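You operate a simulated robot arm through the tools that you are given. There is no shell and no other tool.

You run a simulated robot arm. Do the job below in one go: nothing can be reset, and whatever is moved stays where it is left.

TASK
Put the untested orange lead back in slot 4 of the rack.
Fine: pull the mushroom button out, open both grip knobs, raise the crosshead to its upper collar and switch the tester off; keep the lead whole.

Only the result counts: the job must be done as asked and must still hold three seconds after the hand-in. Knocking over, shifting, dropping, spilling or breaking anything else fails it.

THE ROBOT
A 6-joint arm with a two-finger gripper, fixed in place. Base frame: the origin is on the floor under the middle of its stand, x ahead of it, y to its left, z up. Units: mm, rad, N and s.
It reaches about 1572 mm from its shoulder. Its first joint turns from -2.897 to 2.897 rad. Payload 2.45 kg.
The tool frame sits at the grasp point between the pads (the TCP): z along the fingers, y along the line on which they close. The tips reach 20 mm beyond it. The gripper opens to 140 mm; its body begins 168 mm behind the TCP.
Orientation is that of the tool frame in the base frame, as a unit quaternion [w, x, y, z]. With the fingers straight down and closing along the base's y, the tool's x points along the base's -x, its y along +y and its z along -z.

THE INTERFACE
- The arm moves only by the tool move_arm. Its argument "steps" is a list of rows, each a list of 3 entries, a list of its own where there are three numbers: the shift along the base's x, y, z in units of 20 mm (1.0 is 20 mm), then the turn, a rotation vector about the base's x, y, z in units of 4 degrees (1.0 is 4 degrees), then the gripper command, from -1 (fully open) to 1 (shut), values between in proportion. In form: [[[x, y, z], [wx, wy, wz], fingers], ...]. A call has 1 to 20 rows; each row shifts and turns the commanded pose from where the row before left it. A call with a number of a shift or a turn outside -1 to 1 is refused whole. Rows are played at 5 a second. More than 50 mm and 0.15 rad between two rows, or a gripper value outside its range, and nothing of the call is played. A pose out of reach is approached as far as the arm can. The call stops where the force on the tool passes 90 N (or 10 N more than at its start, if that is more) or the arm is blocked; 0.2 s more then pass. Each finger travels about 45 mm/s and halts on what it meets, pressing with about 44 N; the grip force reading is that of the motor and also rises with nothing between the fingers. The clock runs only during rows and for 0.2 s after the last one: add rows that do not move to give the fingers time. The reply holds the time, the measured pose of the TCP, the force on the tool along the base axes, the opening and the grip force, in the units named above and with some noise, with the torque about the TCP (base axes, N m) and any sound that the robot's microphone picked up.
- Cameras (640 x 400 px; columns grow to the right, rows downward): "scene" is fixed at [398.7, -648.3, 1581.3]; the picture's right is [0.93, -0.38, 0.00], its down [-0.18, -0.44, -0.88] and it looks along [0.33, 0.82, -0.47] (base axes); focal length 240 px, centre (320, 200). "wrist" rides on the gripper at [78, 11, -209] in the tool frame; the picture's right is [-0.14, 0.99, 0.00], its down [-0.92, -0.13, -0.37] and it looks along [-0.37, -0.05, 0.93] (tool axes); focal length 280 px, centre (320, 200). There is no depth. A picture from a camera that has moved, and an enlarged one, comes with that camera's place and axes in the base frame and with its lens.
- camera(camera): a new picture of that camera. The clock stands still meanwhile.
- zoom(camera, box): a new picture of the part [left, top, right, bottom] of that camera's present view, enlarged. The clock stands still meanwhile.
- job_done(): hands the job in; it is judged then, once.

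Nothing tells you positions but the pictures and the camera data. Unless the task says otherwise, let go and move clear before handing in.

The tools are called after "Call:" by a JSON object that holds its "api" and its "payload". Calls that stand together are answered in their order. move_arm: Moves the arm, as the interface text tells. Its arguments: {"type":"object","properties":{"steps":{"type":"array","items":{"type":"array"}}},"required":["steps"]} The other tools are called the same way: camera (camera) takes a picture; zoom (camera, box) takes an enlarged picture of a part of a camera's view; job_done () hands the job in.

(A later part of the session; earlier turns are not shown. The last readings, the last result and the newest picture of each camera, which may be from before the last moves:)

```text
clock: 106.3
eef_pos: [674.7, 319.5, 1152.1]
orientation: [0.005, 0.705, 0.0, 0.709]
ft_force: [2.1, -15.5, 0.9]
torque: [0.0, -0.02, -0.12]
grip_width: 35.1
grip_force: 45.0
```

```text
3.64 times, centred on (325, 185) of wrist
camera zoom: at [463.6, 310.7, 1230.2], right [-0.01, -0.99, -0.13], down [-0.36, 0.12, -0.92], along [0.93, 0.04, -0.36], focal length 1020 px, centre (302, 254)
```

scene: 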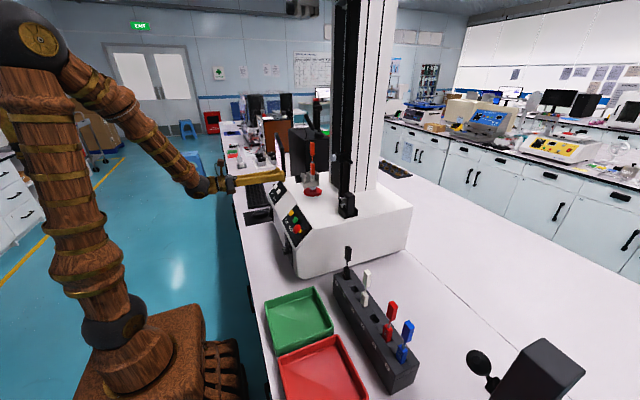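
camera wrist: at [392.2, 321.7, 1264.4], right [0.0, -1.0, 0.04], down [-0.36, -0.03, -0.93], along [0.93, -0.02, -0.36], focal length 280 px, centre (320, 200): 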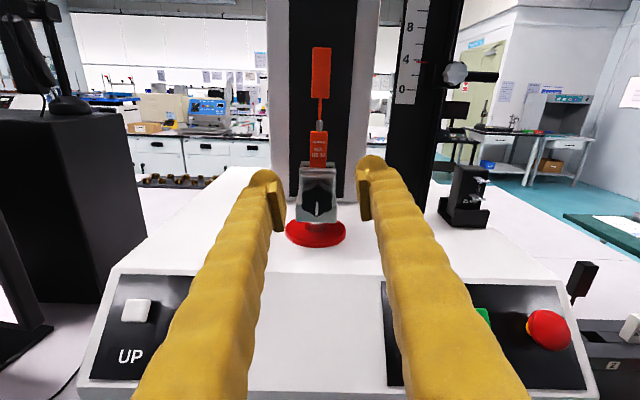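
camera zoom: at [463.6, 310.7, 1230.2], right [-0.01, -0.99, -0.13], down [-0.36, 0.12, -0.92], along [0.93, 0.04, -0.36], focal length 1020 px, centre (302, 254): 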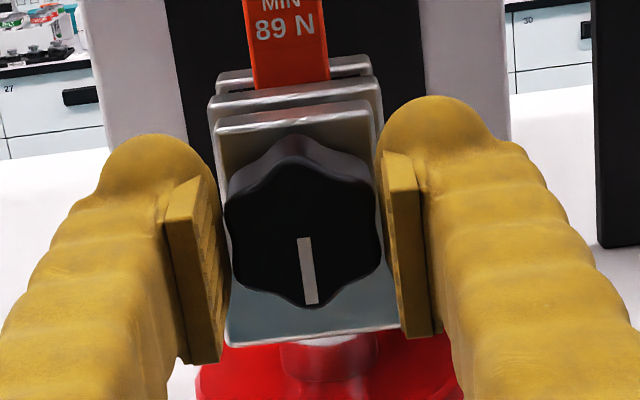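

Gripped at 35 mm. I'll turn counter-clockwise in stages, relieving the side load.

Call:
{"api": "move_arm", "payload": {"steps": [[[0, -0.06, 0], [-0.5, 0, 0], 0.8], [[0, 0, 0], [-0.5, 0, 0], 0.8], [[0, 0, 0], [-1, 0, 0], 0.8], [[0, 0, 0], [-1, 0, 0], 0.8], [[0, 0, 0], [-1, 0, 0], 0.8], [[0, 0, 0], [-1, 0, 0], 0.8], [[0, 0, 0], [-1, 0, 0], 0.8], [[0, 0, 0], [-1, 0, 0], 0.8], [[0, 0, 0], [-1, 0, 0], 0.8], [[0, 0, 0], [-1, 0, 0], 0.8]]}}

Call:
{"api": "zoom", "payload": {"camera": "wrist", "box": [260, 130, 390, 240]}}

Call:
{"api": "zoom", "payload": {"camera": "scene", "box": [280, 140, 340, 200]}}

```text
clock: 108.5
eef_pos: [673.8, 320.6, 1151.3]
orientation: [0.223, 0.668, 0.222, 0.674]
ft_force: [-4.7, 46.5, -10.4]
torque: [0.07, 0.21, 0.5]
grip_width: 35.4
grip_force: 44.7
```

```text
3.64 times, centred on (325, 185) of wrist
camera zoom: at [463.7, 358.0, 1220.4], right [0.0, -0.88, 0.48], down [-0.36, -0.45, -0.82], along [0.93, -0.18, -0.31], focal length 1020 px, centre (302, 254)
```

zoom: 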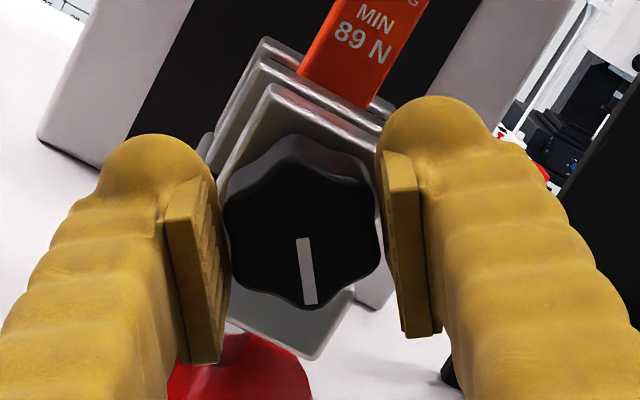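

```text
6.67 times, centred on (310, 170) of scene
camera zoom: at [398.7, -648.3, 1581.3], right [0.93, -0.38, 0.0], down [-0.18, -0.44, -0.88], along [0.33, 0.82, -0.47], focal length 1601 px, centre (387, 400)
```

zoom: 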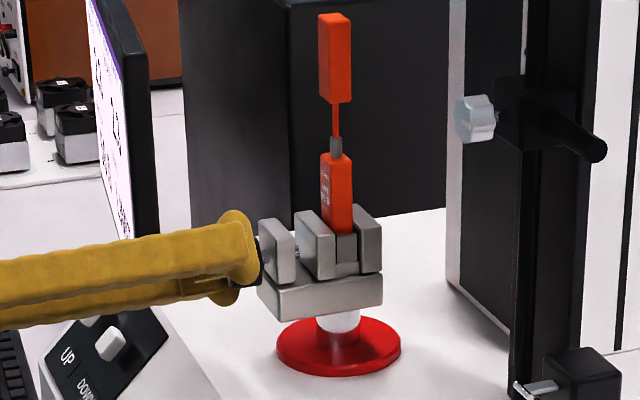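

Call:
{"api": "move_arm", "payload": {"steps": [[[0, 0.09, -0.02], [-0.5, 0, 0], 0.8], [[0, 0, 0], [-1, 0, 0], 0.8], [[0, 0, 0], [-1, 0, 0], 0.8], [[0, 0, 0], [-1, 0, 0], 0.8], [[0, 0, -0.03], [-1, 0, 0], 0.8], [[0, 0, 0], [-1, 0, 0], 0.8], [[0, 0, -0.03], [-1, 0, 0], 0.8], [[0, 0, 0], [-1, 0, 0], 0.8]]}}

Call:
{"api": "move_arm", "payload": {"steps": [[[0, 0, 0], [-1, 0, 0], 0.8], [[0, 0, 0], [-1, 0, 0], 0.8], [[0, 0, 0], [-1, 0, 0], 0.8], [[0, 0, 0], [-1, 0, 0], 0.8], [[0, 0, 0], [-1, 0, 0], 0.8]]}}

Call:
{"api": "zoom", "payload": {"camera": "wrist", "box": [260, 130, 390, 240]}}

Call:
{"api": "zoom", "payload": {"camera": "scene", "box": [280, 140, 340, 200]}}

```text
clock: 110.3
eef_pos: [674.3, 320.4, 1149.8]
orientation: [0.389, 0.588, 0.388, 0.594]
ft_force: [-17.3, -5.6, 3.3]
torque: [0.01, 0.0, -0.13]
grip_width: 35.3
grip_force: 45.7
```

```text
clock: 111.5
eef_pos: [674.1, 322.0, 1150.1]
orientation: [0.484, 0.512, 0.485, 0.518]
ft_force: [-6.4, 4.9, -5.4]
torque: [0.04, 0.1, -0.03]
grip_width: 35.5
grip_force: 44.8
```

```text
3.64 times, centred on (325, 185) of wrist
camera zoom: at [463.9, 397.0, 1166.0], right [0.0, -0.2, 0.98], down [-0.36, -0.91, -0.19], along [0.93, -0.35, -0.07], focal length 1020 px, centre (302, 254)
```

zoom: 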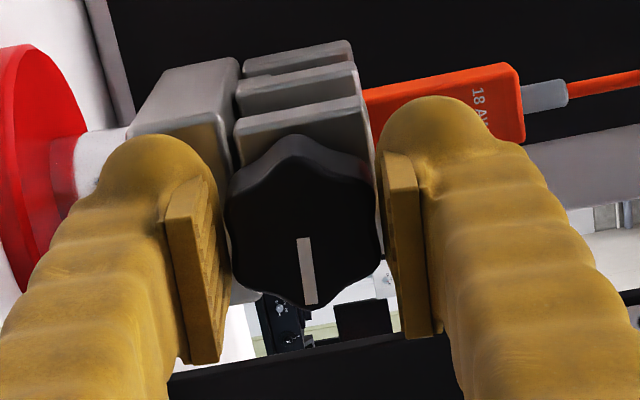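

```text
6.67 times, centred on (310, 170) of scene
camera zoom: at [398.7, -648.3, 1581.3], right [0.93, -0.38, 0.0], down [-0.18, -0.44, -0.88], along [0.33, 0.82, -0.47], focal length 1601 px, centre (387, 400)
```

zoom: 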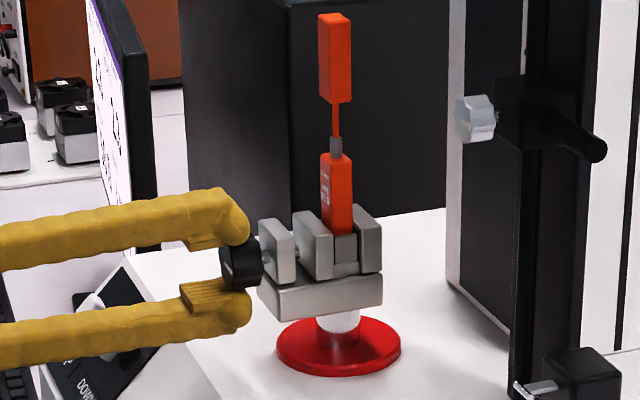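

About 86° turned, with low loads. Continuing.

Call:
{"api": "move_arm", "payload": {"steps": [[[0, 0, 0], [-1, 0, 0], 0.8], [[0, 0, 0], [-1, 0, 0], 0.8], [[0, 0, 0], [-1, 0, 0], 0.8], [[0, 0, 0], [-1, 0, 0], 0.8], [[0, 0, 0], [-1, 0, 0], 0.8], [[0, 0, 0], [-1, 0, 0], 0.8], [[0, 0, 0], [-1, 0, 0], 0.8], [[0, 0, 0], [-1, 0, 0], 0.8], [[0, 0, 0], [-1, 0, 0], 0.8], [[0, 0, 0], [-1, 0, 0], 0.8]]}}

Call:
{"api": "zoom", "payload": {"camera": "scene", "box": [280, 140, 340, 200]}}

```text
clock: 113.7
eef_pos: [674.7, 321.4, 1149.8]
orientation: [0.629, 0.316, 0.634, 0.319]
ft_force: [-8.9, -17.5, -49.4]
torque: [0.11, 1.13, 0.41]
grip_width: 35.8
grip_force: 45.2
```

```text
6.67 times, centred on (310, 170) of scene
camera zoom: at [398.7, -648.3, 1581.3], right [0.93, -0.38, 0.0], down [-0.18, -0.44, -0.88], along [0.33, 0.82, -0.47], focal length 1601 px, centre (387, 400)
```

zoom: 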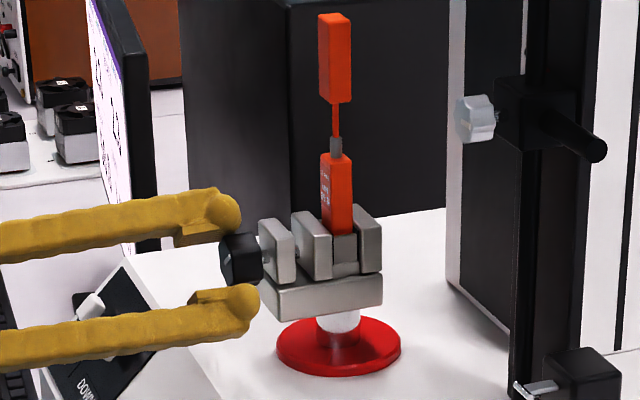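

Call:
{"api": "move_arm", "payload": {"steps": [[[0, -0.05, -0.09], [-0.3, 0, 0], 0.8], [[0, 0, 0], [-1, 0, 0], 0.8], [[0, 0, 0], [-1, 0, 0], 0.8], [[0, 0, 0], [-1, 0, 0], 0.8], [[0, -0.02, 0], [-1, 0, 0], 0.8], [[0, 0, 0], [-1, 0, 0], 0.8], [[0, -0.02, 0], [-1, 0, 0], 0.8]]}}

Call:
{"api": "zoom", "payload": {"camera": "scene", "box": [280, 140, 340, 200]}}

```text
clock: 115.3
eef_pos: [674.8, 320.0, 1149.9]
orientation: [0.684, 0.17, 0.688, 0.175]
ft_force: [-20.7, -10.3, -17.6]
torque: [0.03, 0.25, -0.12]
grip_width: 35.5
grip_force: 44.9
```

```text
6.67 times, centred on (310, 170) of scene
camera zoom: at [398.7, -648.3, 1581.3], right [0.93, -0.38, 0.0], down [-0.18, -0.44, -0.88], along [0.33, 0.82, -0.47], focal length 1601 px, centre (387, 400)
```

zoom: 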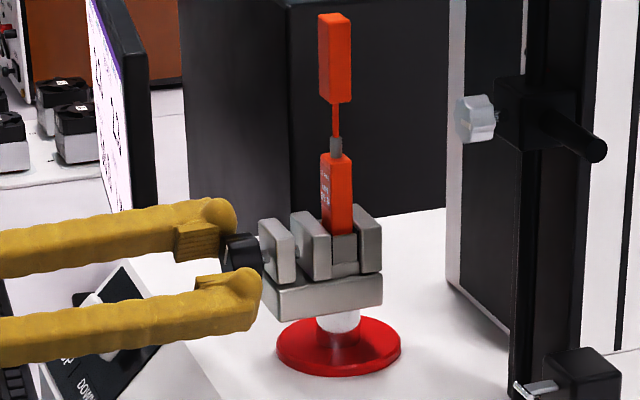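

Call:
{"api": "move_arm", "payload": {"steps": [[[-0.04, -0.03, -0.03], [-1, 0, 0], 0.8], [[0, 0, 0], [-1, 0, 0], 0.8], [[0, 0, 0], [-1, 0, 0], 0.8], [[0, -0.02, 0], [-1, 0, 0], 0.8], [[0, 0, 0], [-1, 0, 0], 0.8], [[0, 0, 0], [-1, 0, 0], 0.8], [[0, 0, 0], [-1, 0, 0], 0.8], [[0, 0, 0], [-0.5, 0, 0], 0.8]]}}

Call:
{"api": "zoom", "payload": {"camera": "scene", "box": [280, 140, 340, 200]}}

Call:
{"api": "zoom", "payload": {"camera": "wrist", "box": [240, 100, 400, 240]}}

```text
clock: 117.1
eef_pos: [674.1, 319.6, 1149.2]
orientation: [0.705, -0.013, 0.709, -0.008]
ft_force: [16.8, 34.1, 13.7]
torque: [0.52, -0.2, 0.25]
grip_width: 35.8
grip_force: 45.4
```

```text
6.67 times, centred on (310, 170) of scene
camera zoom: at [398.7, -648.3, 1581.3], right [0.93, -0.38, 0.0], down [-0.18, -0.44, -0.88], along [0.33, 0.82, -0.47], focal length 1601 px, centre (387, 400)
```

zoom: 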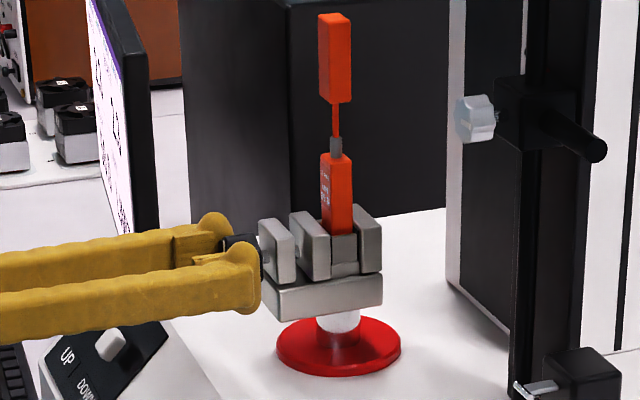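

```text
2.86 times, centred on (320, 170) of wrist
camera zoom: at [463.8, 326.2, 1074.2], right [-0.01, 0.99, 0.11], down [-0.36, -0.1, 0.93], along [0.93, -0.03, 0.36], focal length 801 px, centre (320, 286)
```

zoom: 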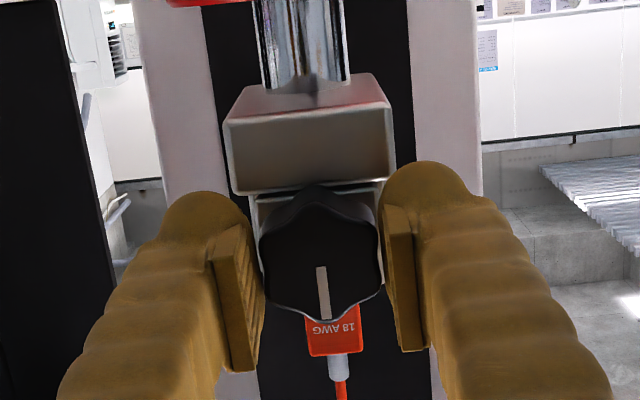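

The torque is up: the lower knob is at its open stop, about 180°. The lead is still standing. I'll ease off, release and withdraw straight back.

Call:
{"api": "move_arm", "payload": {"steps": [[[-0.02, 0.06, 0.02], [0.8, 0, 0], 0.8], [[0, 0, 0], [0, 0, 0], 0.15], [[0, 0, 0], [0, 0, 0], 0.15], [[0, 0, 0], [0, 0, 0], 0.15], [[-0.5, 0, 0], [0, 0, 0], 0.15], [[-1, 0, 0], [0, 0, 0], 0.15], [[-1, 0, 0], [0, 0, 0], 0.15], [[-1, 0, 0], [0, 0, 0], 0.15]]}}

Call:
{"api": "zoom", "payload": {"camera": "scene", "box": [290, 135, 350, 195]}}

Call:
{"api": "camera", "payload": {"camera": "wrist"}}

```text
clock: 118.9
eef_pos: [605.8, 324.1, 1152.0]
orientation: [0.704, 0.009, 0.71, 0.01]
ft_force: [0.5, 0.3, -0.7]
torque: [0.03, 0.0, 0.02]
grip_width: 59.8
grip_force: 0.0
out of reach, approached as far as the arm can: row 8
```

```text
6.67 times, centred on (320, 165) of scene
camera zoom: at [398.7, -648.3, 1581.3], right [0.93, -0.38, 0.0], down [-0.18, -0.44, -0.88], along [0.33, 0.82, -0.47], focal length 1601 px, centre (320, 433)
```

zoom: 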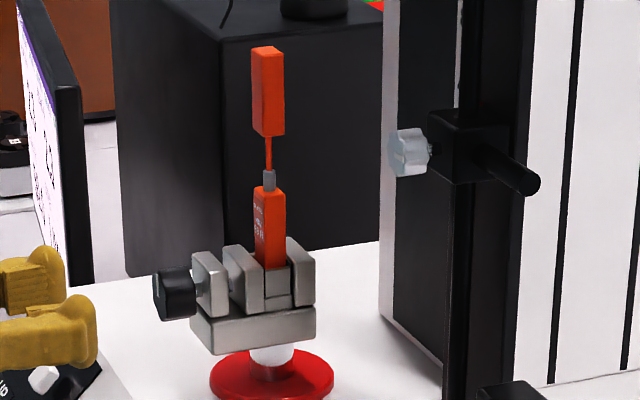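

```text
taken
camera wrist: at [396.3, 335.4, 1078.3], right [0.0, 0.99, 0.16], down [-0.36, -0.15, 0.92], along [0.93, -0.06, 0.36], focal length 280 px, centre (320, 200)
```

wrist: 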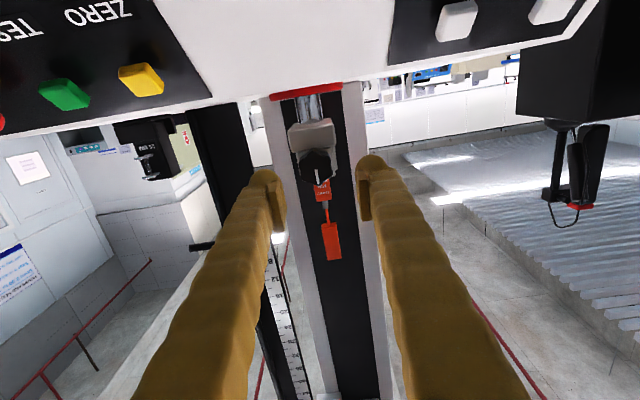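

Both grips are open and the lead is standing upright in the lower grip. Slot 4 triangulates to about (735, −269, 914), with a 63 mm pitch. I'll rise, roll, and pitch the tool straight down with the fingers closing along x.

Call:
{"api": "move_arm", "payload": {"steps": [[[0, 0, 0.8], [1, 0, 0], 0.15], [[0, 0, 0.8], [1, 0, 0], 0.15], [[0, 0, 0.8], [1, 0, 0], 0.15], [[0, 0, 0.8], [1, 0, 0], 0.15], [[0, 0, 0.8], [1, 0, 0], 0.15], [[0, 0, 0.8], [1, 0, 0], 0.15], [[0, 0, 0.8], [1, 0, 0], 0.15], [[0, 0, 0.8], [1, 0, 0], 0.15], [[0, 0, 0.8], [1, 0, 0], 0.15], [[0, 0, 0.8], [1, 0, 0], 0.15], [[0, 0, 0.8], [1, 0, 0], 0.15], [[0, 0, 0.8], [1, 0, 0], 0.15], [[0, 0, 0.8], [1, 0, 0], 0.15], [[0, 0, 0.8], [1, 0, 0], 0.15], [[0, 0, 0.5], [1, 0, 0], 0.15], [[0, 0, 0.5], [1, 0, 0], 0.15], [[0, 0, 0.5], [1, 0, 0], 0.15], [[0, 0, 0.5], [1, 0, 0], 0.15], [[0, 0, 0.5], [1, 0, 0], 0.15], [[0, 0, 0.5], [1, 0, 0], 0.15]]}}

Call:
{"api": "camera", "payload": {"camera": "scene"}}

```text
clock: 123.1
eef_pos: [608.1, 323.3, 1436.2]
orientation: [0.535, 0.458, 0.536, 0.465]
ft_force: [0.0, 0.6, -0.4]
torque: [0.01, 0.02, -0.05]
grip_width: 59.5
grip_force: 0.1
```

```text
taken
```

scene: 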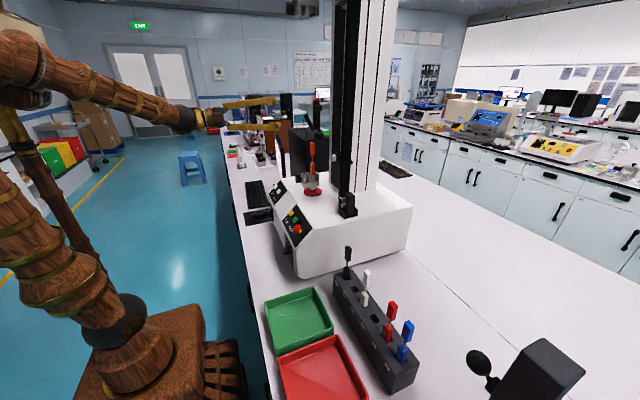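

Call:
{"api": "move_arm", "payload": {"steps": [[[0, 0, 0], [0.7, 0, 0], 0.15], [[0, 0, 0], [0.7, 0, 0], 0.15], [[0, 0, 0], [0.7, 0, 0], 0.15], [[0, 0, 0], [0, 1, 0], 0.15], [[0, 0, 0], [0, 1, 0], 0.15], [[0, 0, 0], [0, 1, 0], 0.15], [[0, 0, 0], [0, 1, 0], 0.15], [[0, 0, 0], [0, 1, 0], 0.15], [[0, 0, 0], [0, 1, 0], 0.15], [[0, 0, 0], [0, 1, 0], 0.15], [[0, 0, 0], [0, 1, 0], 0.15], [[0, 0, 0], [0, 1, 0], 0.15], [[0, 0, 0], [0, 1, 0], 0.15], [[0, 0, 0], [0, 1, 0], 0.15], [[0, 0, 0], [0, 1, 0], 0.15], [[0, 0, 0], [0, 1, 0], 0.15], [[0, 0, 0], [0, 1, 0], 0.15], [[0, 0, 0], [0, 1, 0], 0.15], [[0, 0, 0], [0, 1, 0], 0.15], [[0, 0, 0], [0, 1, 0], 0.15]]}}

Call:
{"api": "move_arm", "payload": {"steps": [[[0, 0, 0], [0, 1, 0], 0.15], [[0, 0, 0], [0, 1, 0], 0.15], [[0, 0, 0], [0, 1, 0], 0.15], [[0, 0, 0], [0, 1, 0], 0.15], [[0, 0, 0], [0, 1, 0], 0.15], [[0, 0, 0], [0, 0.5, 0], 0.15]]}}

Call:
{"api": "camera", "payload": {"camera": "wrist"}}

Call:
{"api": "camera", "payload": {"camera": "scene"}}

```text
clock: 127.3
eef_pos: [601.0, 331.3, 1433.7]
orientation: [0.157, 0.693, 0.69, 0.137]
ft_force: [0.5, -0.4, 0.4]
torque: [0.02, 0.01, 0.0]
grip_width: 59.5
grip_force: 0.1
out of reach, approached as far as the arm can: row 20
```

```text
clock: 128.7
eef_pos: [585.5, 349.3, 1430.1]
orientation: [0.145, 0.702, 0.696, 0.044]
ft_force: [-0.1, -0.4, 0.0]
torque: [0.01, -0.01, 0.0]
grip_width: 59.5
grip_force: 0.0
out of reach, approached as far as the arm can: row 1, 2, 3, 4, 5
```

```text
taken
camera wrist: at [542.3, 456.0, 1622.8], right [0.95, -0.13, 0.28], down [-0.25, -0.86, 0.45], along [0.19, -0.49, -0.85], focal length 280 px, centre (320, 200)
```

wrist: 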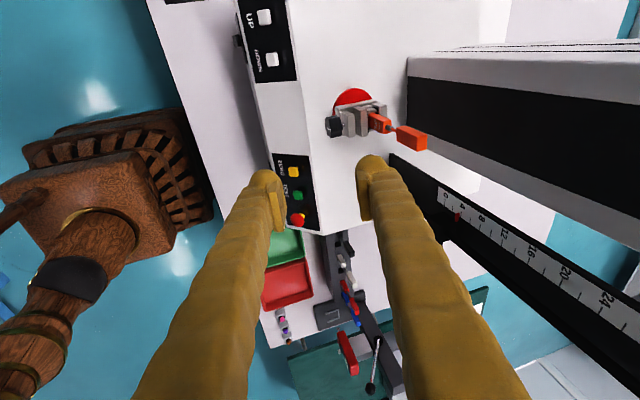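

```text
taken
```

scene: 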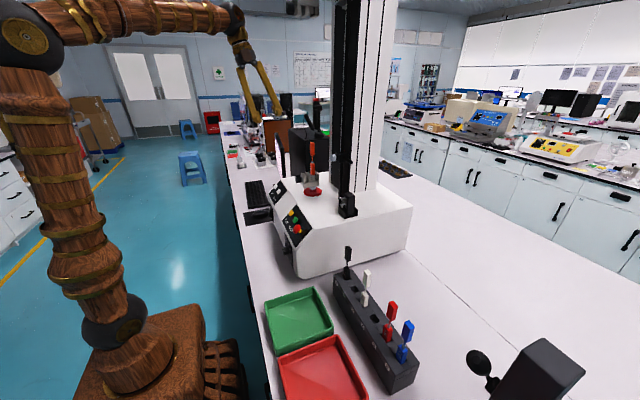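

Yaw −90° hits a wrist limit on this side. I'll turn the other way to yaw +90° (camera on the −y side), which also closes along x, passing through the original down-pointing pose.

Call:
{"api": "move_arm", "payload": {"steps": [[[0.1, -0.15, 0.05], [-0.061, 0.2, 0.975], 0.15], [[0.1, -0.15, 0.05], [-0.061, 0.2, 0.975], 0.15], [[0.1, -0.15, 0.05], [-0.061, 0.2, 0.975], 0.15], [[0.1, -0.15, 0.05], [-0.061, 0.2, 0.975], 0.15], [[0.1, -0.15, 0.05], [-0.061, 0.2, 0.975], 0.15], [[0.1, -0.15, 0.05], [-0.061, 0.2, 0.975], 0.15], [[0.1, -0.15, 0.05], [-0.061, 0.2, 0.975], 0.15], [[0.1, -0.15, 0.05], [-0.061, 0.2, 0.975], 0.15], [[0.1, -0.15, 0.05], [-0.061, 0.2, 0.975], 0.15], [[0.1, -0.15, 0.05], [-0.061, 0.2, 0.975], 0.15], [[0.1, -0.15, 0.05], [-0.061, 0.2, 0.975], 0.15], [[0.1, -0.15, 0.05], [-0.061, 0.2, 0.975], 0.15], [[0.1, -0.15, 0.05], [-0.061, 0.2, 0.975], 0.15], [[0.1, -0.15, 0.05], [-0.061, 0.2, 0.975], 0.15], [[0.1, -0.15, 0.05], [-0.061, 0.2, 0.975], 0.15], [[0.1, -0.15, 0.05], [-0.061, 0.2, 0.975], 0.15], [[0.1, -0.15, 0.05], [-0.061, 0.2, 0.975], 0.15], [[0.1, -0.15, 0.05], [-0.061, 0.2, 0.975], 0.15], [[0.1, -0.15, 0.05], [-0.061, 0.2, 0.975], 0.15], [[0.1, -0.15, 0.05], [-0.061, 0.2, 0.975], 0.15]]}}

Call:
{"api": "camera", "payload": {"camera": "scene"}}

```text
clock: 132.9
eef_pos: [583.9, 341.1, 1442.9]
orientation: [0.167, 0.107, 0.98, -0.03]
ft_force: [-0.6, -0.1, 0.1]
torque: [0.0, 0.0, 0.01]
grip_width: 59.7
grip_force: 0.1
out of reach, approached as far as the arm can: row 1, 2, 5, 6, 8, 9, 10, 12, 13, 15, 16, 18, 19
```

```text
taken
```

scene: 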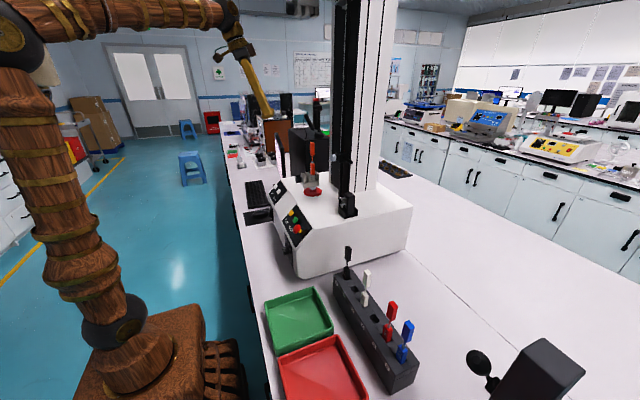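

The arm is still up against a wrist limit here. I'll return toward the starting pose region (612, 172, 1455), where straight-down was reachable.

Call:
{"api": "move_arm", "payload": {"steps": [[[0.14, -0.85, 0.05], [0, 0, 0], 0.15], [[0.14, -0.85, 0.05], [0, 0, 0], 0.15], [[0.14, -0.85, 0.05], [0, 0, 0], 0.15], [[0.14, -0.85, 0.05], [0, 0, 0], 0.15], [[0.14, -0.85, 0.05], [0, 0, 0], 0.15], [[0.14, -0.85, 0.05], [0, 0, 0], 0.15], [[0.14, -0.85, 0.05], [0, 0, 0], 0.15], [[0.14, -0.85, 0.05], [0, 0, 0], 0.15], [[0.14, -0.85, 0.05], [0, 0, 0], 0.15], [[0.14, -0.85, 0.05], [0, 0, 0], 0.15]]}}

Call:
{"api": "move_arm", "payload": {"steps": [[[0, 0, 0], [0.17, 0.96, 0.614], 0.15], [[0, 0, 0], [0.17, 0.96, 0.614], 0.15], [[0, 0, 0], [0.17, 0.96, 0.614], 0.15], [[0, 0, 0], [0.17, 0.96, 0.614], 0.15], [[0, 0, 0], [0.17, 0.96, 0.614], 0.15]]}}

Call:
{"api": "camera", "payload": {"camera": "scene"}}

```text
clock: 135.1
eef_pos: [579.7, 219.2, 1445.4]
orientation: [0.177, 0.109, 0.977, -0.045]
ft_force: [-0.7, 0.2, 0.6]
torque: [-0.02, 0.02, -0.01]
grip_width: 59.1
grip_force: 0.0
out of reach, approached as far as the arm can: row 1, 2, 3, 4, 5, 6, 7, 8, 9, 10
```

```text
clock: 136.3
eef_pos: [570.3, 240.1, 1445.5]
orientation: [0.081, 0.002, 0.99, -0.113]
ft_force: [-1.2, 0.7, -0.2]
torque: [0.05, 0.0, 0.02]
grip_width: 59.4
grip_force: 0.1
out of reach, approached as far as the arm can: row 1, 2, 3, 4
```

```text
taken
```

scene: 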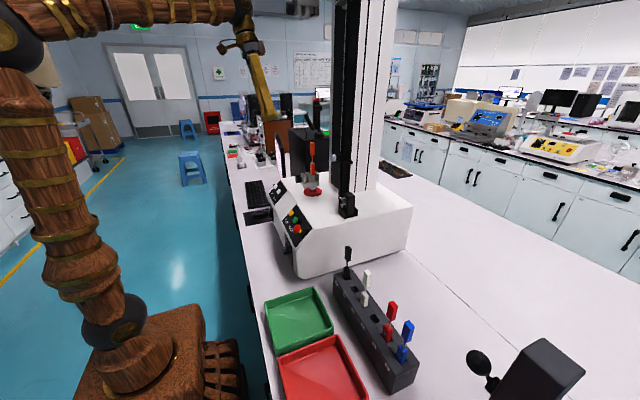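

The arm is in a different wrist branch that can't tilt fully down at this height. I'll go lower and a bit farther out, where the wrist needs less bend, and try again in the free space in front of the tester.

Call:
{"api": "move_arm", "payload": {"steps": [[[0.28, -0.39, -0.92], [0, 0, 0], 0.15], [[0.28, -0.39, -0.92], [0, 0, 0], 0.15], [[0.28, -0.39, -0.92], [0, 0, 0], 0.15], [[0.28, -0.39, -0.92], [0, 0, 0], 0.15], [[0.28, -0.39, -0.92], [0, 0, 0], 0.15], [[0.28, -0.39, -0.92], [0, 0, 0], 0.15], [[0.28, -0.39, -0.92], [0, 0, 0], 0.15]]}}

Call:
{"api": "move_arm", "payload": {"steps": [[[0, 0, 0], [0.64, 0.46, 0], 0.15], [[0, 0, 0], [0.64, 0.46, 0], 0.15], [[0, 0, 0], [0.64, 0.46, 0], 0.15], [[0, 0, 0], [0.64, 0.46, 0], 0.15], [[0, 0, 0], [0.64, 0.46, 0], 0.15]]}}

Call:
{"api": "camera", "payload": {"camera": "scene"}}

Call:
{"api": "camera", "payload": {"camera": "wrist"}}

```text
clock: 137.9
eef_pos: [609.0, 185.6, 1311.5]
orientation: [0.082, 0.002, 0.99, -0.114]
ft_force: [0.4, -0.2, 0.0]
torque: [-0.04, 0.04, 0.02]
grip_width: 59.4
grip_force: 0.0
```

```text
clock: 139.1
eef_pos: [608.9, 186.0, 1312.3]
orientation: [0.07, 0.001, 0.99, -0.121]
ft_force: [-1.1, 0.6, 0.0]
torque: [0.0, -0.02, -0.04]
grip_width: 59.5
grip_force: 0.1
out of reach, approached as far as the arm can: row 1, 2, 3, 4, 5
```

```text
taken
```

scene: 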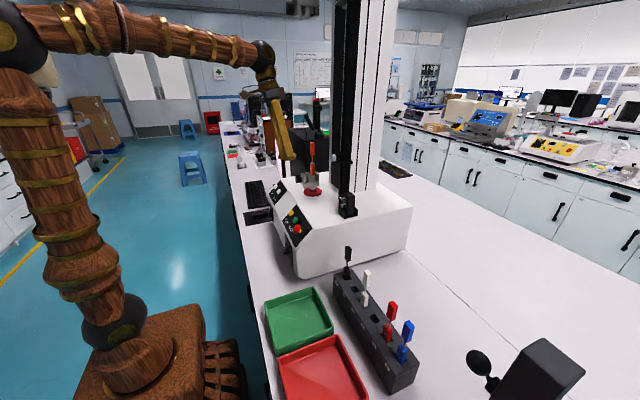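

```text
taken
camera wrist: at [502.7, 244.6, 1502.6], right [0.16, 0.96, -0.22], down [0.86, -0.02, 0.51], along [0.49, -0.27, -0.83], focal length 280 px, centre (320, 200)
```

wrist: 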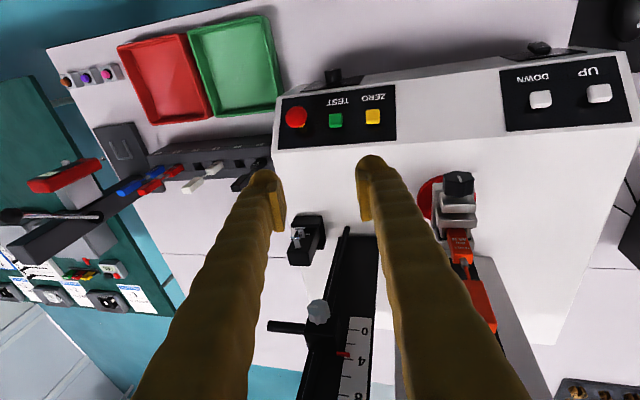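

The wrist has flipped (the forearm roll is at its limit), which leaves the tool leaning about 14° sideways. I'll swing the arm to open space at y≈−137 and unwind the wrist there.

Call:
{"api": "move_arm", "payload": {"steps": [[[0.038, -0.95, 0], [0, 0, -0.432], 0.15], [[0.038, -0.95, 0], [0, 0, -0.432], 0.15], [[0.038, -0.95, 0], [0, 0, -0.432], 0.15], [[0.038, -0.95, 0], [0, 0, -0.432], 0.15], [[0.038, -0.95, 0], [0, 0, -0.432], 0.15], [[0.038, -0.95, 0], [0, 0, -0.432], 0.15], [[0.038, -0.95, 0], [0, 0, -0.432], 0.15], [[0.038, -0.95, 0], [0, 0, -0.432], 0.15], [[0.038, -0.95, 0], [0, 0, -0.432], 0.15], [[0.038, -0.95, 0], [0, 0, -0.432], 0.15], [[0.038, -0.95, 0], [0, 0, -0.432], 0.15], [[0.038, -0.95, 0], [0, 0, -0.432], 0.15], [[0.038, -0.95, 0], [0, 0, -0.432], 0.15], [[0.038, -0.95, 0], [0, 0, -0.432], 0.15], [[0.038, -0.95, 0], [0, 0, -0.432], 0.15], [[0.038, -0.95, 0], [0, 0, -0.432], 0.15], [[0.038, -0.95, 0], [0, 0, -0.432], 0.15]]}}

Call:
{"api": "camera", "payload": {"camera": "scene"}}

Call:
{"api": "camera", "payload": {"camera": "wrist"}}

```text
clock: 142.7
eef_pos: [623.6, -136.5, 1314.4]
orientation: [0.036, 0.254, 0.957, -0.134]
ft_force: [-0.3, 0.6, 0.4]
torque: [0.02, 0.02, 0.0]
grip_width: 59.6
grip_force: 0.1
```

```text
taken
```

scene: 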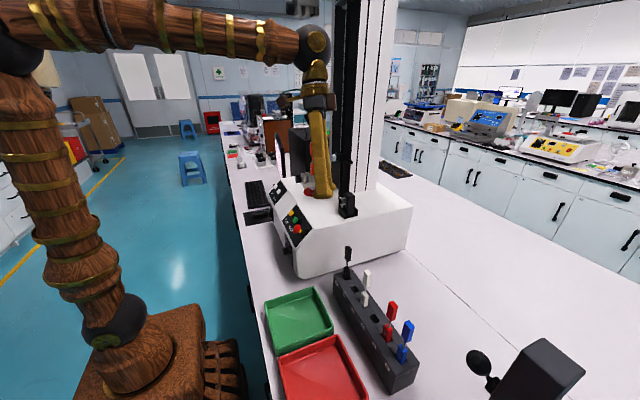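

```text
taken
camera wrist: at [560.5, -33.0, 1504.8], right [0.61, 0.76, -0.22], down [0.74, -0.44, 0.51], along [0.29, -0.47, -0.83], focal length 280 px, centre (320, 200)
```

wrist: 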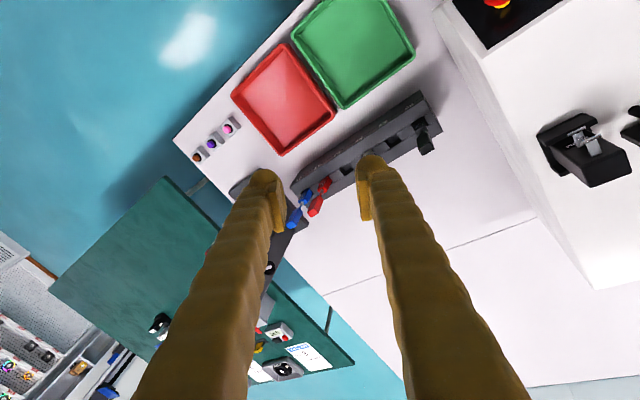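

I'm in open space with the forearm horizontal. Step A of the unwinding: raise the tool from pointing down to about 40° below the forearm line.

Call:
{"api": "move_arm", "payload": {"steps": [[[0.74, 0.035, 0.1], [-0.0616, -0.748, 0.214], 0.15], [[0.74, 0.035, 0.13], [-0.0616, -0.748, 0.214], 0.15], [[0.74, 0.035, 0.16], [-0.0616, -0.748, 0.214], 0.15], [[0.74, 0.035, 0.2], [-0.0616, -0.748, 0.214], 0.15], [[0.74, 0.035, 0.23], [-0.0616, -0.748, 0.214], 0.15], [[0.74, 0.035, 0.26], [-0.0616, -0.748, 0.214], 0.15], [[0.74, 0.035, 0.3], [-0.0616, -0.748, 0.214], 0.15], [[0.74, 0.035, 0.33], [-0.0616, -0.748, 0.214], 0.15], [[0.74, 0.035, 0.36], [-0.0616, -0.748, 0.214], 0.15], [[0.74, 0.035, 0.4], [-0.0616, -0.748, 0.214], 0.15], [[0.74, 0.035, 0.43], [-0.0616, -0.748, 0.214], 0.15], [[0.74, 0.035, 0.46], [-0.0616, -0.748, 0.214], 0.15], [[0.74, 0.035, 0.5], [-0.0616, -0.748, 0.214], 0.15], [[0.74, 0.035, 0.5], [-0.0616, -0.748, 0.214], 0.15], [[0.74, 0.035, 0.5], [-0.0616, -0.748, 0.214], 0.15], [[0.74, 0.035, 0.5], [-0.0616, -0.748, 0.214], 0.15]]}}

Call:
{"api": "camera", "payload": {"camera": "scene"}}

```text
clock: 146.1
eef_pos: [861.1, -126.9, 1422.7]
orientation: [0.445, 0.172, 0.878, -0.047]
ft_force: [0.8, 0.5, 0.0]
torque: [0.0, 0.0, 0.0]
grip_width: 59.4
grip_force: 0.1
```

```text
taken
```

scene: 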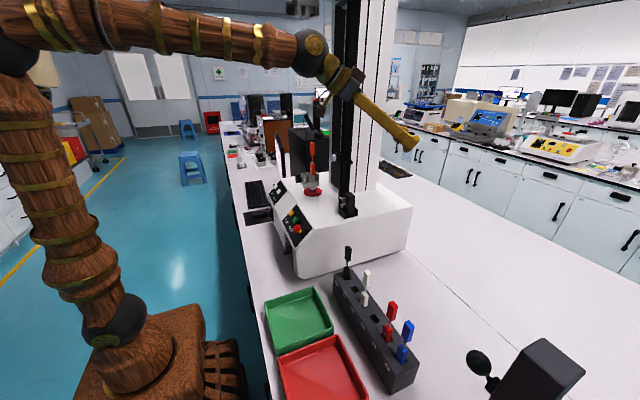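

Step A went cleanly. Step B: rotate the wrist about the forearm axis (swinging via the −y side) to bring the forearm roll back toward zero.

Call:
{"api": "move_arm", "payload": {"steps": [[[-0.05, -0.661, 0.215], [-0.996, 0.082, 0], 0.15], [[-0.05, -0.644, 0.26], [-0.996, 0.082, 0], 0.15], [[-0.05, -0.625, 0.305], [-0.996, 0.082, 0], 0.15], [[-0.05, -0.602, 0.348], [-0.996, 0.082, 0], 0.15], [[-0.047, -0.576, 0.389], [-0.996, 0.082, 0], 0.15], [[-0.045, -0.548, 0.428], [-0.996, 0.082, 0], 0.15], [[-0.042, -0.516, 0.465], [-0.996, 0.082, 0], 0.15], [[-0.04, -0.483, 0.5], [-0.996, 0.082, 0], 0.15], [[-0.037, -0.447, 0.532], [-0.996, 0.082, 0], 0.15], [[-0.034, -0.409, 0.562], [-0.996, 0.082, 0], 0.15], [[-0.03, -0.368, 0.589], [-0.996, 0.082, 0], 0.15], [[-0.027, -0.326, 0.614], [-0.996, 0.082, 0], 0.15], [[-0.023, -0.283, 0.635], [-0.996, 0.082, 0], 0.15], [[-0.02, -0.238, 0.653], [-0.996, 0.082, 0], 0.15], [[-0.016, -0.192, 0.668], [-0.996, 0.082, 0], 0.15], [[-0.012, -0.145, 0.68], [-0.996, 0.082, 0], 0.15], [[-0.008, -0.097, 0.688], [-0.996, 0.082, 0], 0.15], [[-0.004, -0.048, 0.693], [-0.996, 0.082, 0], 0.15], [[0, 0, 0.695], [-0.996, 0.082, 0], 0.15], [[0.004, 0.048, 0.693], [-0.996, 0.082, 0], 0.15]]}}

Call:
{"api": "camera", "payload": {"camera": "scene"}}

```text
clock: 150.3
eef_pos: [848.0, -270.0, 1633.1]
orientation: [0.404, -0.154, 0.666, -0.607]
ft_force: [-0.3, -0.1, -1.1]
torque: [-0.02, -0.01, -0.01]
grip_width: 59.3
grip_force: 0.0
```

```text
taken
```

scene: 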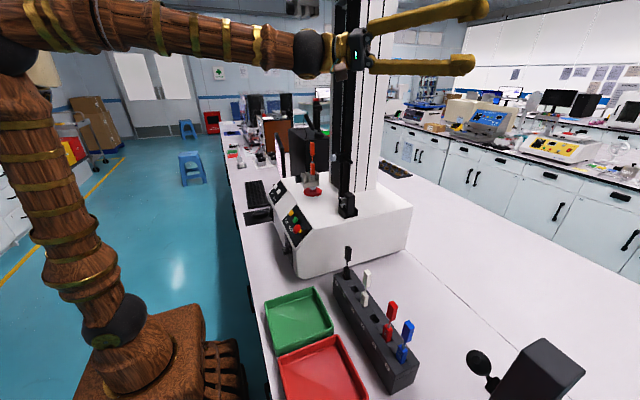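

Call:
{"api": "move_arm", "payload": {"steps": [[[0.008, 0.097, 0.688], [-0.996, 0.082, 0], 0.15], [[0.012, 0.145, 0.68], [-0.996, 0.082, 0], 0.15], [[0.016, 0.192, 0.668], [-0.996, 0.082, 0], 0.15], [[0.02, 0.238, 0.653], [-0.996, 0.082, 0], 0.15], [[0.023, 0.283, 0.635], [-0.996, 0.082, 0], 0.15], [[0.027, 0.326, 0.614], [-0.996, 0.082, 0], 0.15], [[0.03, 0.368, 0.589], [-0.996, 0.082, 0], 0.15], [[0.034, 0.409, 0.562], [-0.996, 0.082, 0], 0.15], [[0.037, 0.447, 0.532], [-0.996, 0.082, 0], 0.15], [[0.04, 0.483, 0.5], [-0.996, 0.082, 0], 0.15], [[0.042, 0.516, 0.465], [-0.996, 0.082, 0], 0.15], [[0.045, 0.548, 0.428], [-0.996, 0.082, 0], 0.15], [[0.047, 0.576, 0.389], [-0.996, 0.082, 0], 0.15], [[0.05, 0.602, 0.348], [-0.996, 0.082, 0], 0.15], [[0.05, 0.625, 0.305], [-0.996, 0.082, 0], 0.15], [[0.05, 0.644, 0.26], [-0.996, 0.082, 0], 0.15], [[0.05, 0.661, 0.215], [-0.996, 0.082, 0], 0.15], [[0.05, 0.674, 0.168], [-0.996, 0.082, 0], 0.15], [[0.05, 0.684, 0.121], [-0.996, 0.082, 0], 0.15], [[0.05, 0.691, 0.073], [-0.996, 0.082, 0], 0.15]]}}

Call:
{"api": "camera", "payload": {"camera": "scene"}}

```text
clock: 154.5
eef_pos: [863.0, -86.4, 1812.2]
orientation: [-0.175, 0.409, -0.143, 0.884]
ft_force: [-0.6, -0.5, -0.4]
torque: [0.05, 0.04, 0.03]
grip_width: 59.3
grip_force: 0.0
```

```text
taken
```

scene: 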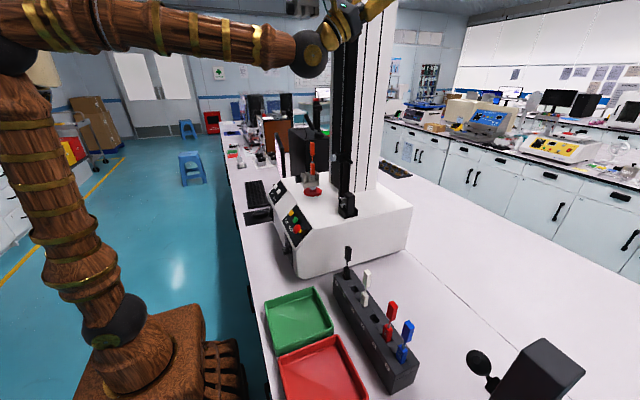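

Almost unwound. Step C: remove the last bit of lateral lean, then pitch the tool down in the arm's plane, keeping the wrist centre fixed.

Call:
{"api": "move_arm", "payload": {"steps": [[[0.05, 0.69, 0.02], [-0.996, 0.082, 0], 0.15], [[0.584, -0.048, -0.778], [0.074, 0.897, 0], 0.15], [[0.534, -0.044, -0.813], [0.074, 0.897, 0], 0.15], [[0.482, -0.04, -0.845], [0.074, 0.897, 0], 0.15], [[0.429, -0.035, -0.874], [0.074, 0.897, 0], 0.15], [[0.373, -0.031, -0.899], [0.074, 0.897, 0], 0.15], [[0.316, -0.026, -0.921], [0.074, 0.897, 0], 0.15], [[0.258, -0.021, -0.939], [0.074, 0.897, 0], 0.15]]}}

Call:
{"api": "camera", "payload": {"camera": "scene"}}

```text
clock: 156.3
eef_pos: [922.2, -79.0, 1691.7]
orientation: [-0.139, 0.598, -0.162, 0.773]
ft_force: [-0.6, -0.1, 0.1]
torque: [0.01, 0.01, 0.03]
grip_width: 59.5
grip_force: 0.0
```

```text
taken
```

scene: 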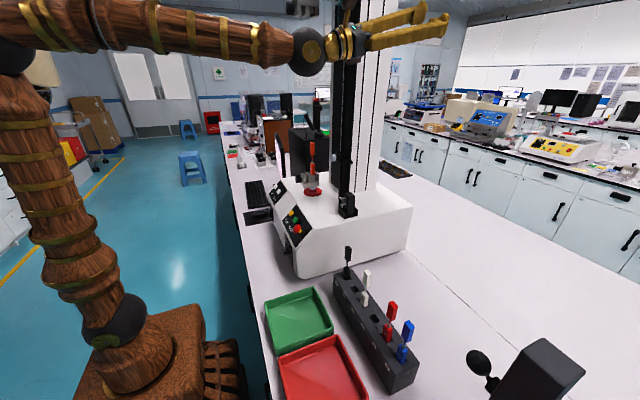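

Aligned in-plane. I'll continue pitching down through the forearm line.

Call:
{"api": "move_arm", "payload": {"steps": [[[0.198, -0.016, -0.953], [0.074, 0.897, 0], 0.15], [[0.139, -0.011, -0.964], [0.074, 0.897, 0], 0.15], [[0.078, -0.006, -0.971], [0.074, 0.897, 0], 0.15], [[0.017, -0.001, -0.974], [0.074, 0.897, 0], 0.15], [[-0.044, 0.004, -0.973], [0.074, 0.897, 0], 0.15], [[-0.105, 0.009, -0.968], [0.074, 0.897, 0], 0.15], [[-0.165, 0.014, -0.96], [0.074, 0.897, 0], 0.15], [[-0.225, 0.019, -0.947], [0.074, 0.897, 0], 0.15], [[-0.284, 0.023, -0.931], [0.074, 0.897, 0], 0.15], [[-0.342, 0.028, -0.912], [0.074, 0.897, 0], 0.15]]}}

Call:
{"api": "camera", "payload": {"camera": "scene"}}

```text
clock: 158.5
eef_pos: [909.6, -76.2, 1497.9]
orientation: [-0.098, 0.803, -0.218, 0.546]
ft_force: [0.6, -0.3, 0.2]
torque: [-0.02, 0.0, -0.01]
grip_width: 59.6
grip_force: 0.0
```

```text
taken
```

scene: 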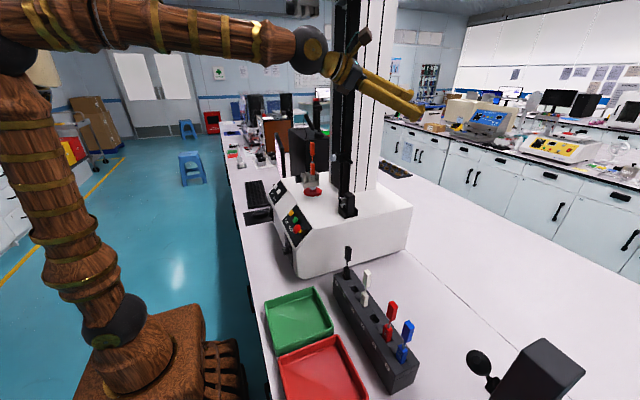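

Through the singular line without issue. I'll continue to straight down.

Call:
{"api": "move_arm", "payload": {"steps": [[[-0.398, 0.033, -0.888], [0.074, 0.897, 0], 0.15], [[-0.452, 0.037, -0.862], [0.074, 0.897, 0], 0.15], [[-0.505, 0.042, -0.831], [0.074, 0.897, 0], 0.15], [[-0.557, 0.046, -0.798], [0.074, 0.897, 0], 0.15], [[-0.606, 0.05, -0.761], [0.074, 0.897, 0], 0.15], [[-0.652, 0.054, -0.722], [0.074, 0.897, 0], 0.15], [[-0.696, 0.057, -0.679], [0.074, 0.897, 0], 0.15], [[-0.737, 0.061, -0.634], [0.074, 0.897, 0], 0.15], [[-0.775, 0.064, -0.586], [0.074, 0.897, 0], 0.15], [[-0.81, 0.067, -0.536], [0.074, 0.897, 0], 0.15], [[-0.842, 0.069, -0.484], [0.074, 0.897, 0], 0.15], [[-0.871, 0.072, -0.43], [0.074, 0.897, 0], 0.15], [[-0.896, 0.074, -0.374], [0.074, 0.897, 0], 0.15], [[-0.918, 0.076, -0.317], [0.074, 0.897, 0], 0.15], [[-0.936, 0.077, -0.259], [0.074, 0.897, 0], 0.15], [[-0.95, 0.078, -0.199], [0.074, 0.897, 0], 0.15], [[-0.961, 0.079, -0.139], [0.074, 0.897, 0], 0.15], [[-0.968, 0.08, -0.078], [0.074, 0.897, 0], 0.15]]}}

Call:
{"api": "camera", "payload": {"camera": "scene"}}

Call:
{"api": "camera", "payload": {"camera": "wrist"}}

```text
clock: 162.3
eef_pos: [638.7, -52.0, 1309.5]
orientation: [-0.003, 0.965, -0.26, 0.022]
ft_force: [0.5, 0.7, -0.3]
torque: [0.01, -0.03, -0.03]
grip_width: 59.6
grip_force: 0.0
```

```text
taken
```

scene: 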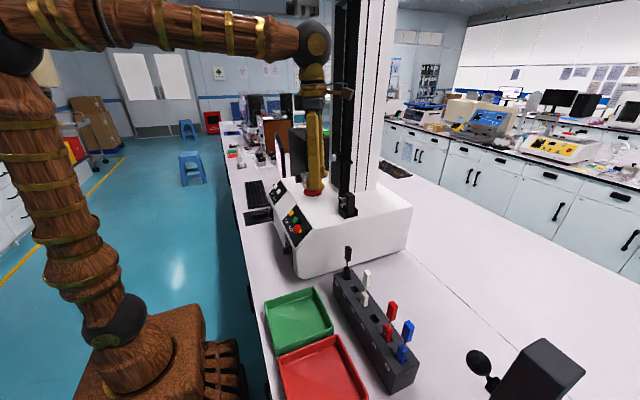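

```text
taken
camera wrist: at [689.5, -100.1, 1523.5], right [-0.62, -0.79, -0.02], down [-0.75, 0.57, 0.33], along [-0.25, 0.22, -0.94], focal length 280 px, centre (320, 200)
```

wrist: 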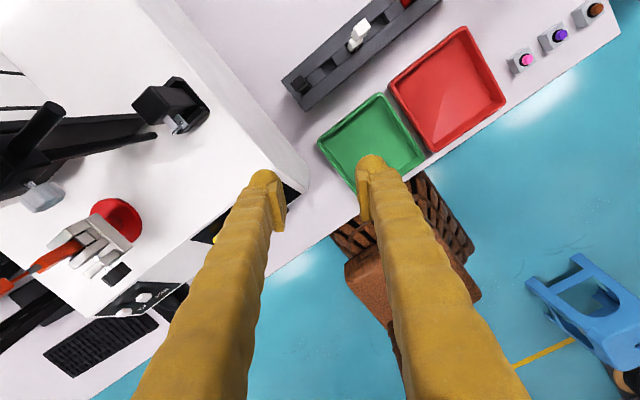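

The wrist is back in its original branch with the tool pointing down. Now I'll square it (close along x, camera on the −y side) and rise before going over the lead.

Call:
{"api": "move_arm", "payload": {"steps": [[[0, 0, 0.35], [0.025, 0.033, -0.935], 0.15], [[0, 0, 0.35], [0.025, 0.033, -0.935], 0.15], [[0, 0, 0.35], [0.025, 0.033, -0.935], 0.15], [[0, 0, 0.35], [0.025, 0.033, -0.935], 0.15], [[0, 0, 0.35], [0.025, 0.033, -0.935], 0.15], [[0, 0, 0.35], [0.025, 0.033, -0.935], 0.15], [[0, 0, 0.35], [0.025, 0.033, -0.935], 0.15], [[0, 0, 0.35], [0.025, 0.033, -0.935], 0.15], [[0, 0, 0.35], [0.025, 0.033, -0.935], 0.15], [[0, 0, 0.35], [0.025, 0.033, -0.935], 0.15], [[0, 0, 0.35], [0.025, 0.033, -0.935], 0.15], [[0, 0, 0.35], [0.025, 0.033, -0.935], 0.15], [[0, 0, 0.35], [0.025, 0.033, -0.935], 0.15], [[0, 0, 0.35], [0.025, 0.033, -0.935], 0.15], [[0, 0, 0.35], [0.025, 0.033, -0.935], 0.15], [[0, 0, 0.35], [0.025, 0.033, -0.935], 0.15]]}}

Call:
{"api": "camera", "payload": {"camera": "wrist"}}

```text
clock: 165.7
eef_pos: [639.4, -52.6, 1420.8]
orientation: [0.0, 0.708, -0.707, 0.001]
ft_force: [-0.3, 1.0, -1.0]
torque: [0.01, 0.01, 0.0]
grip_width: 59.3
grip_force: 0.0
```

```text
taken
camera wrist: at [626.9, -130.4, 1631.6], right [-0.99, 0.14, 0.0], down [0.13, 0.92, 0.37], along [0.05, 0.36, -0.93], focal length 280 px, centre (320, 200)
```

wrist: 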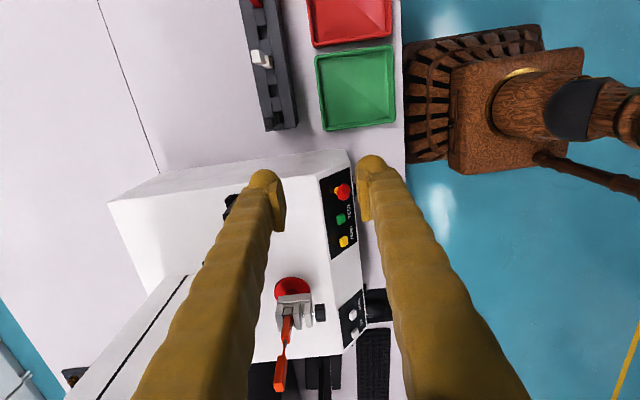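

Squared and reachable. Now I'll move across at z≈1420 toward the lead, keeping x≈645 clear of the rail.

Call:
{"api": "move_arm", "payload": {"steps": [[[0, 0.95, 0], [0, 0, 0], 0.0], [[0, 0.95, 0], [0, 0, 0], -0.14], [[0, 0.95, 0], [0, 0, 0], -0.14], [[0, 0.95, 0], [0, 0, 0], -0.14], [[0, 0.95, 0], [0, 0, 0], -0.14], [[0, 0.95, 0], [0, 0, 0], -0.14], [[0, 0.95, 0], [0, 0, 0], -0.14], [[0, 0.95, 0], [0, 0, 0], -0.14], [[0, 0.95, 0], [0, 0, 0], -0.14], [[0, 0.95, 0], [0, 0, 0], -0.14], [[0, 0.95, 0], [0, 0, 0], -0.14], [[0, 0.95, 0], [0, 0, 0], -0.14], [[0, 0.95, 0], [0, 0, 0], -0.14], [[0, 0.95, 0], [0, 0, 0], -0.14], [[0, 0.95, 0], [0, 0, 0], -0.14], [[0, 0.95, 0], [0, 0, 0], -0.14]]}}

Call:
{"api": "camera", "payload": {"camera": "wrist"}}

Call:
{"api": "camera", "payload": {"camera": "scene"}}

```text
clock: 169.1
eef_pos: [636.6, 250.5, 1419.2]
orientation: [0.0, 0.707, -0.707, 0.001]
ft_force: [0.2, -0.2, -0.4]
torque: [0.0, 0.0, 0.0]
grip_width: 79.6
grip_force: 0.1
```

```text
taken
camera wrist: at [624.9, 172.4, 1630.2], right [-0.99, 0.14, 0.0], down [0.13, 0.92, 0.37], along [0.05, 0.36, -0.93], focal length 280 px, centre (320, 200)
```

wrist: 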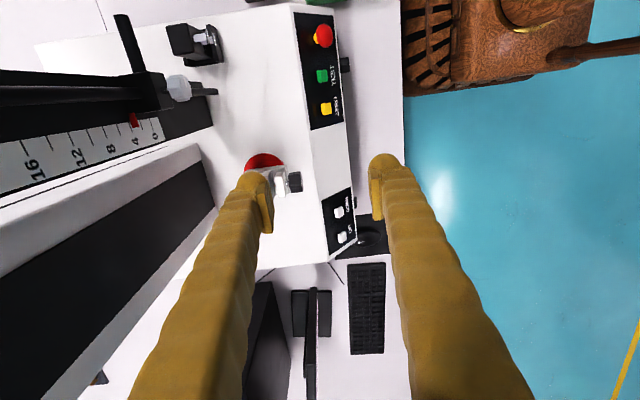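

```text
taken
```

scene: 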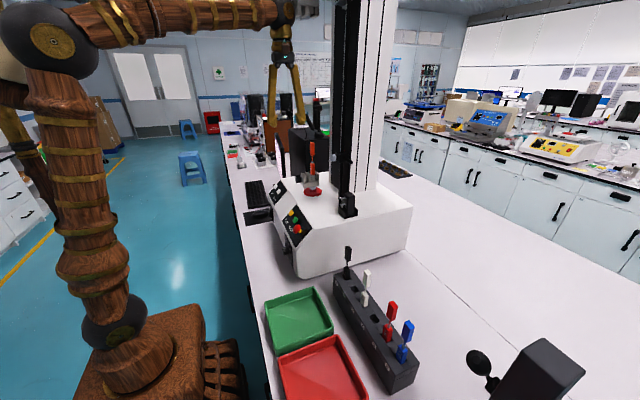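

The raised upper grip hangs at z≈1745, so the wrist shouldn't come in high above the lead. I'll enter low from the +y side instead: around to (600, 440), down to z≈1215, forward, then sideways onto the lead.

Call:
{"api": "move_arm", "payload": {"steps": [[[-0.18, 0.95, 0], [0, 0, 0], -0.14], [[-0.18, 0.95, 0], [0, 0, 0], -0.14], [[-0.18, 0.95, 0], [0, 0, 0], -0.14], [[-0.18, 0.95, 0], [0, 0, 0], -0.14], [[-0.18, 0.95, 0], [0, 0, 0], -0.14], [[-0.18, 0.95, 0], [0, 0, 0], -0.14], [[-0.18, 0.95, 0], [0, 0, 0], -0.14], [[-0.18, 0.95, 0], [0, 0, 0], -0.14], [[-0.18, 0.95, 0], [0, 0, 0], -0.14], [[-0.18, 0.95, 0], [0, 0, 0], -0.14]]}}

Call:
{"api": "move_arm", "payload": {"steps": [[[0, 0, -0.93], [0, 0, 0], -0.14], [[0, 0, -0.93], [0, 0, 0], -0.14], [[0, 0, -0.93], [0, 0, 0], -0.14], [[0, 0, -0.93], [0, 0, 0], -0.14], [[0, 0, -0.93], [0, 0, 0], -0.14], [[0, 0, -0.93], [0, 0, 0], -0.14], [[0, 0, -0.93], [0, 0, 0], -0.14], [[0, 0, -0.93], [0, 0, 0], -0.14], [[0, 0, -0.93], [0, 0, 0], -0.14], [[0, 0, -0.93], [0, 0, 0], -0.14], [[0, 0, -0.93], [0, 0, 0], -0.14]]}}

Call:
{"api": "camera", "payload": {"camera": "wrist"}}

Call:
{"api": "camera", "payload": {"camera": "scene"}}

```text
clock: 171.3
eef_pos: [602.5, 441.3, 1420.8]
orientation: [0.0, 0.707, -0.707, 0.001]
ft_force: [-0.4, -1.1, 0.3]
torque: [0.0, -0.02, 0.03]
grip_width: 79.8
grip_force: 0.0
```

```text
clock: 173.7
eef_pos: [601.7, 438.9, 1215.3]
orientation: [0.0, -0.707, 0.707, -0.001]
ft_force: [-0.3, 0.3, -0.5]
torque: [-0.03, 0.0, 0.03]
grip_width: 79.7
grip_force: 0.0
```

```text
taken
camera wrist: at [590.9, 361.1, 1426.2], right [-0.99, 0.14, 0.0], down [0.13, 0.92, 0.37], along [0.05, 0.36, -0.93], focal length 280 px, centre (320, 200)
```

wrist: 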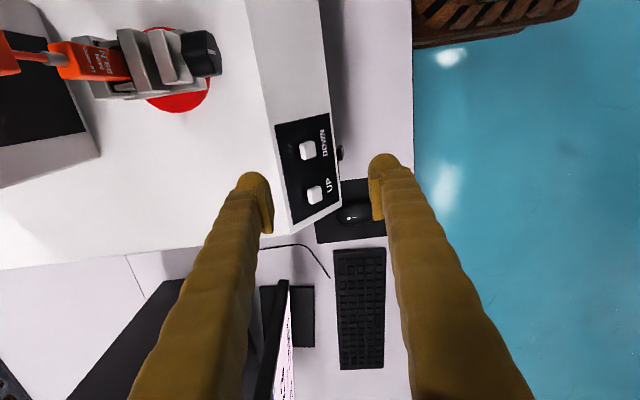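

```text
taken
```

scene: 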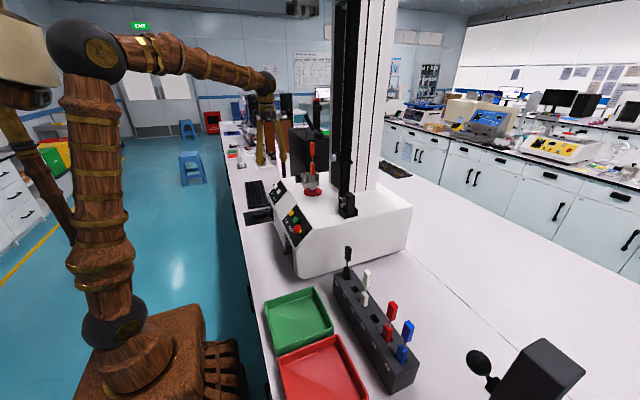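

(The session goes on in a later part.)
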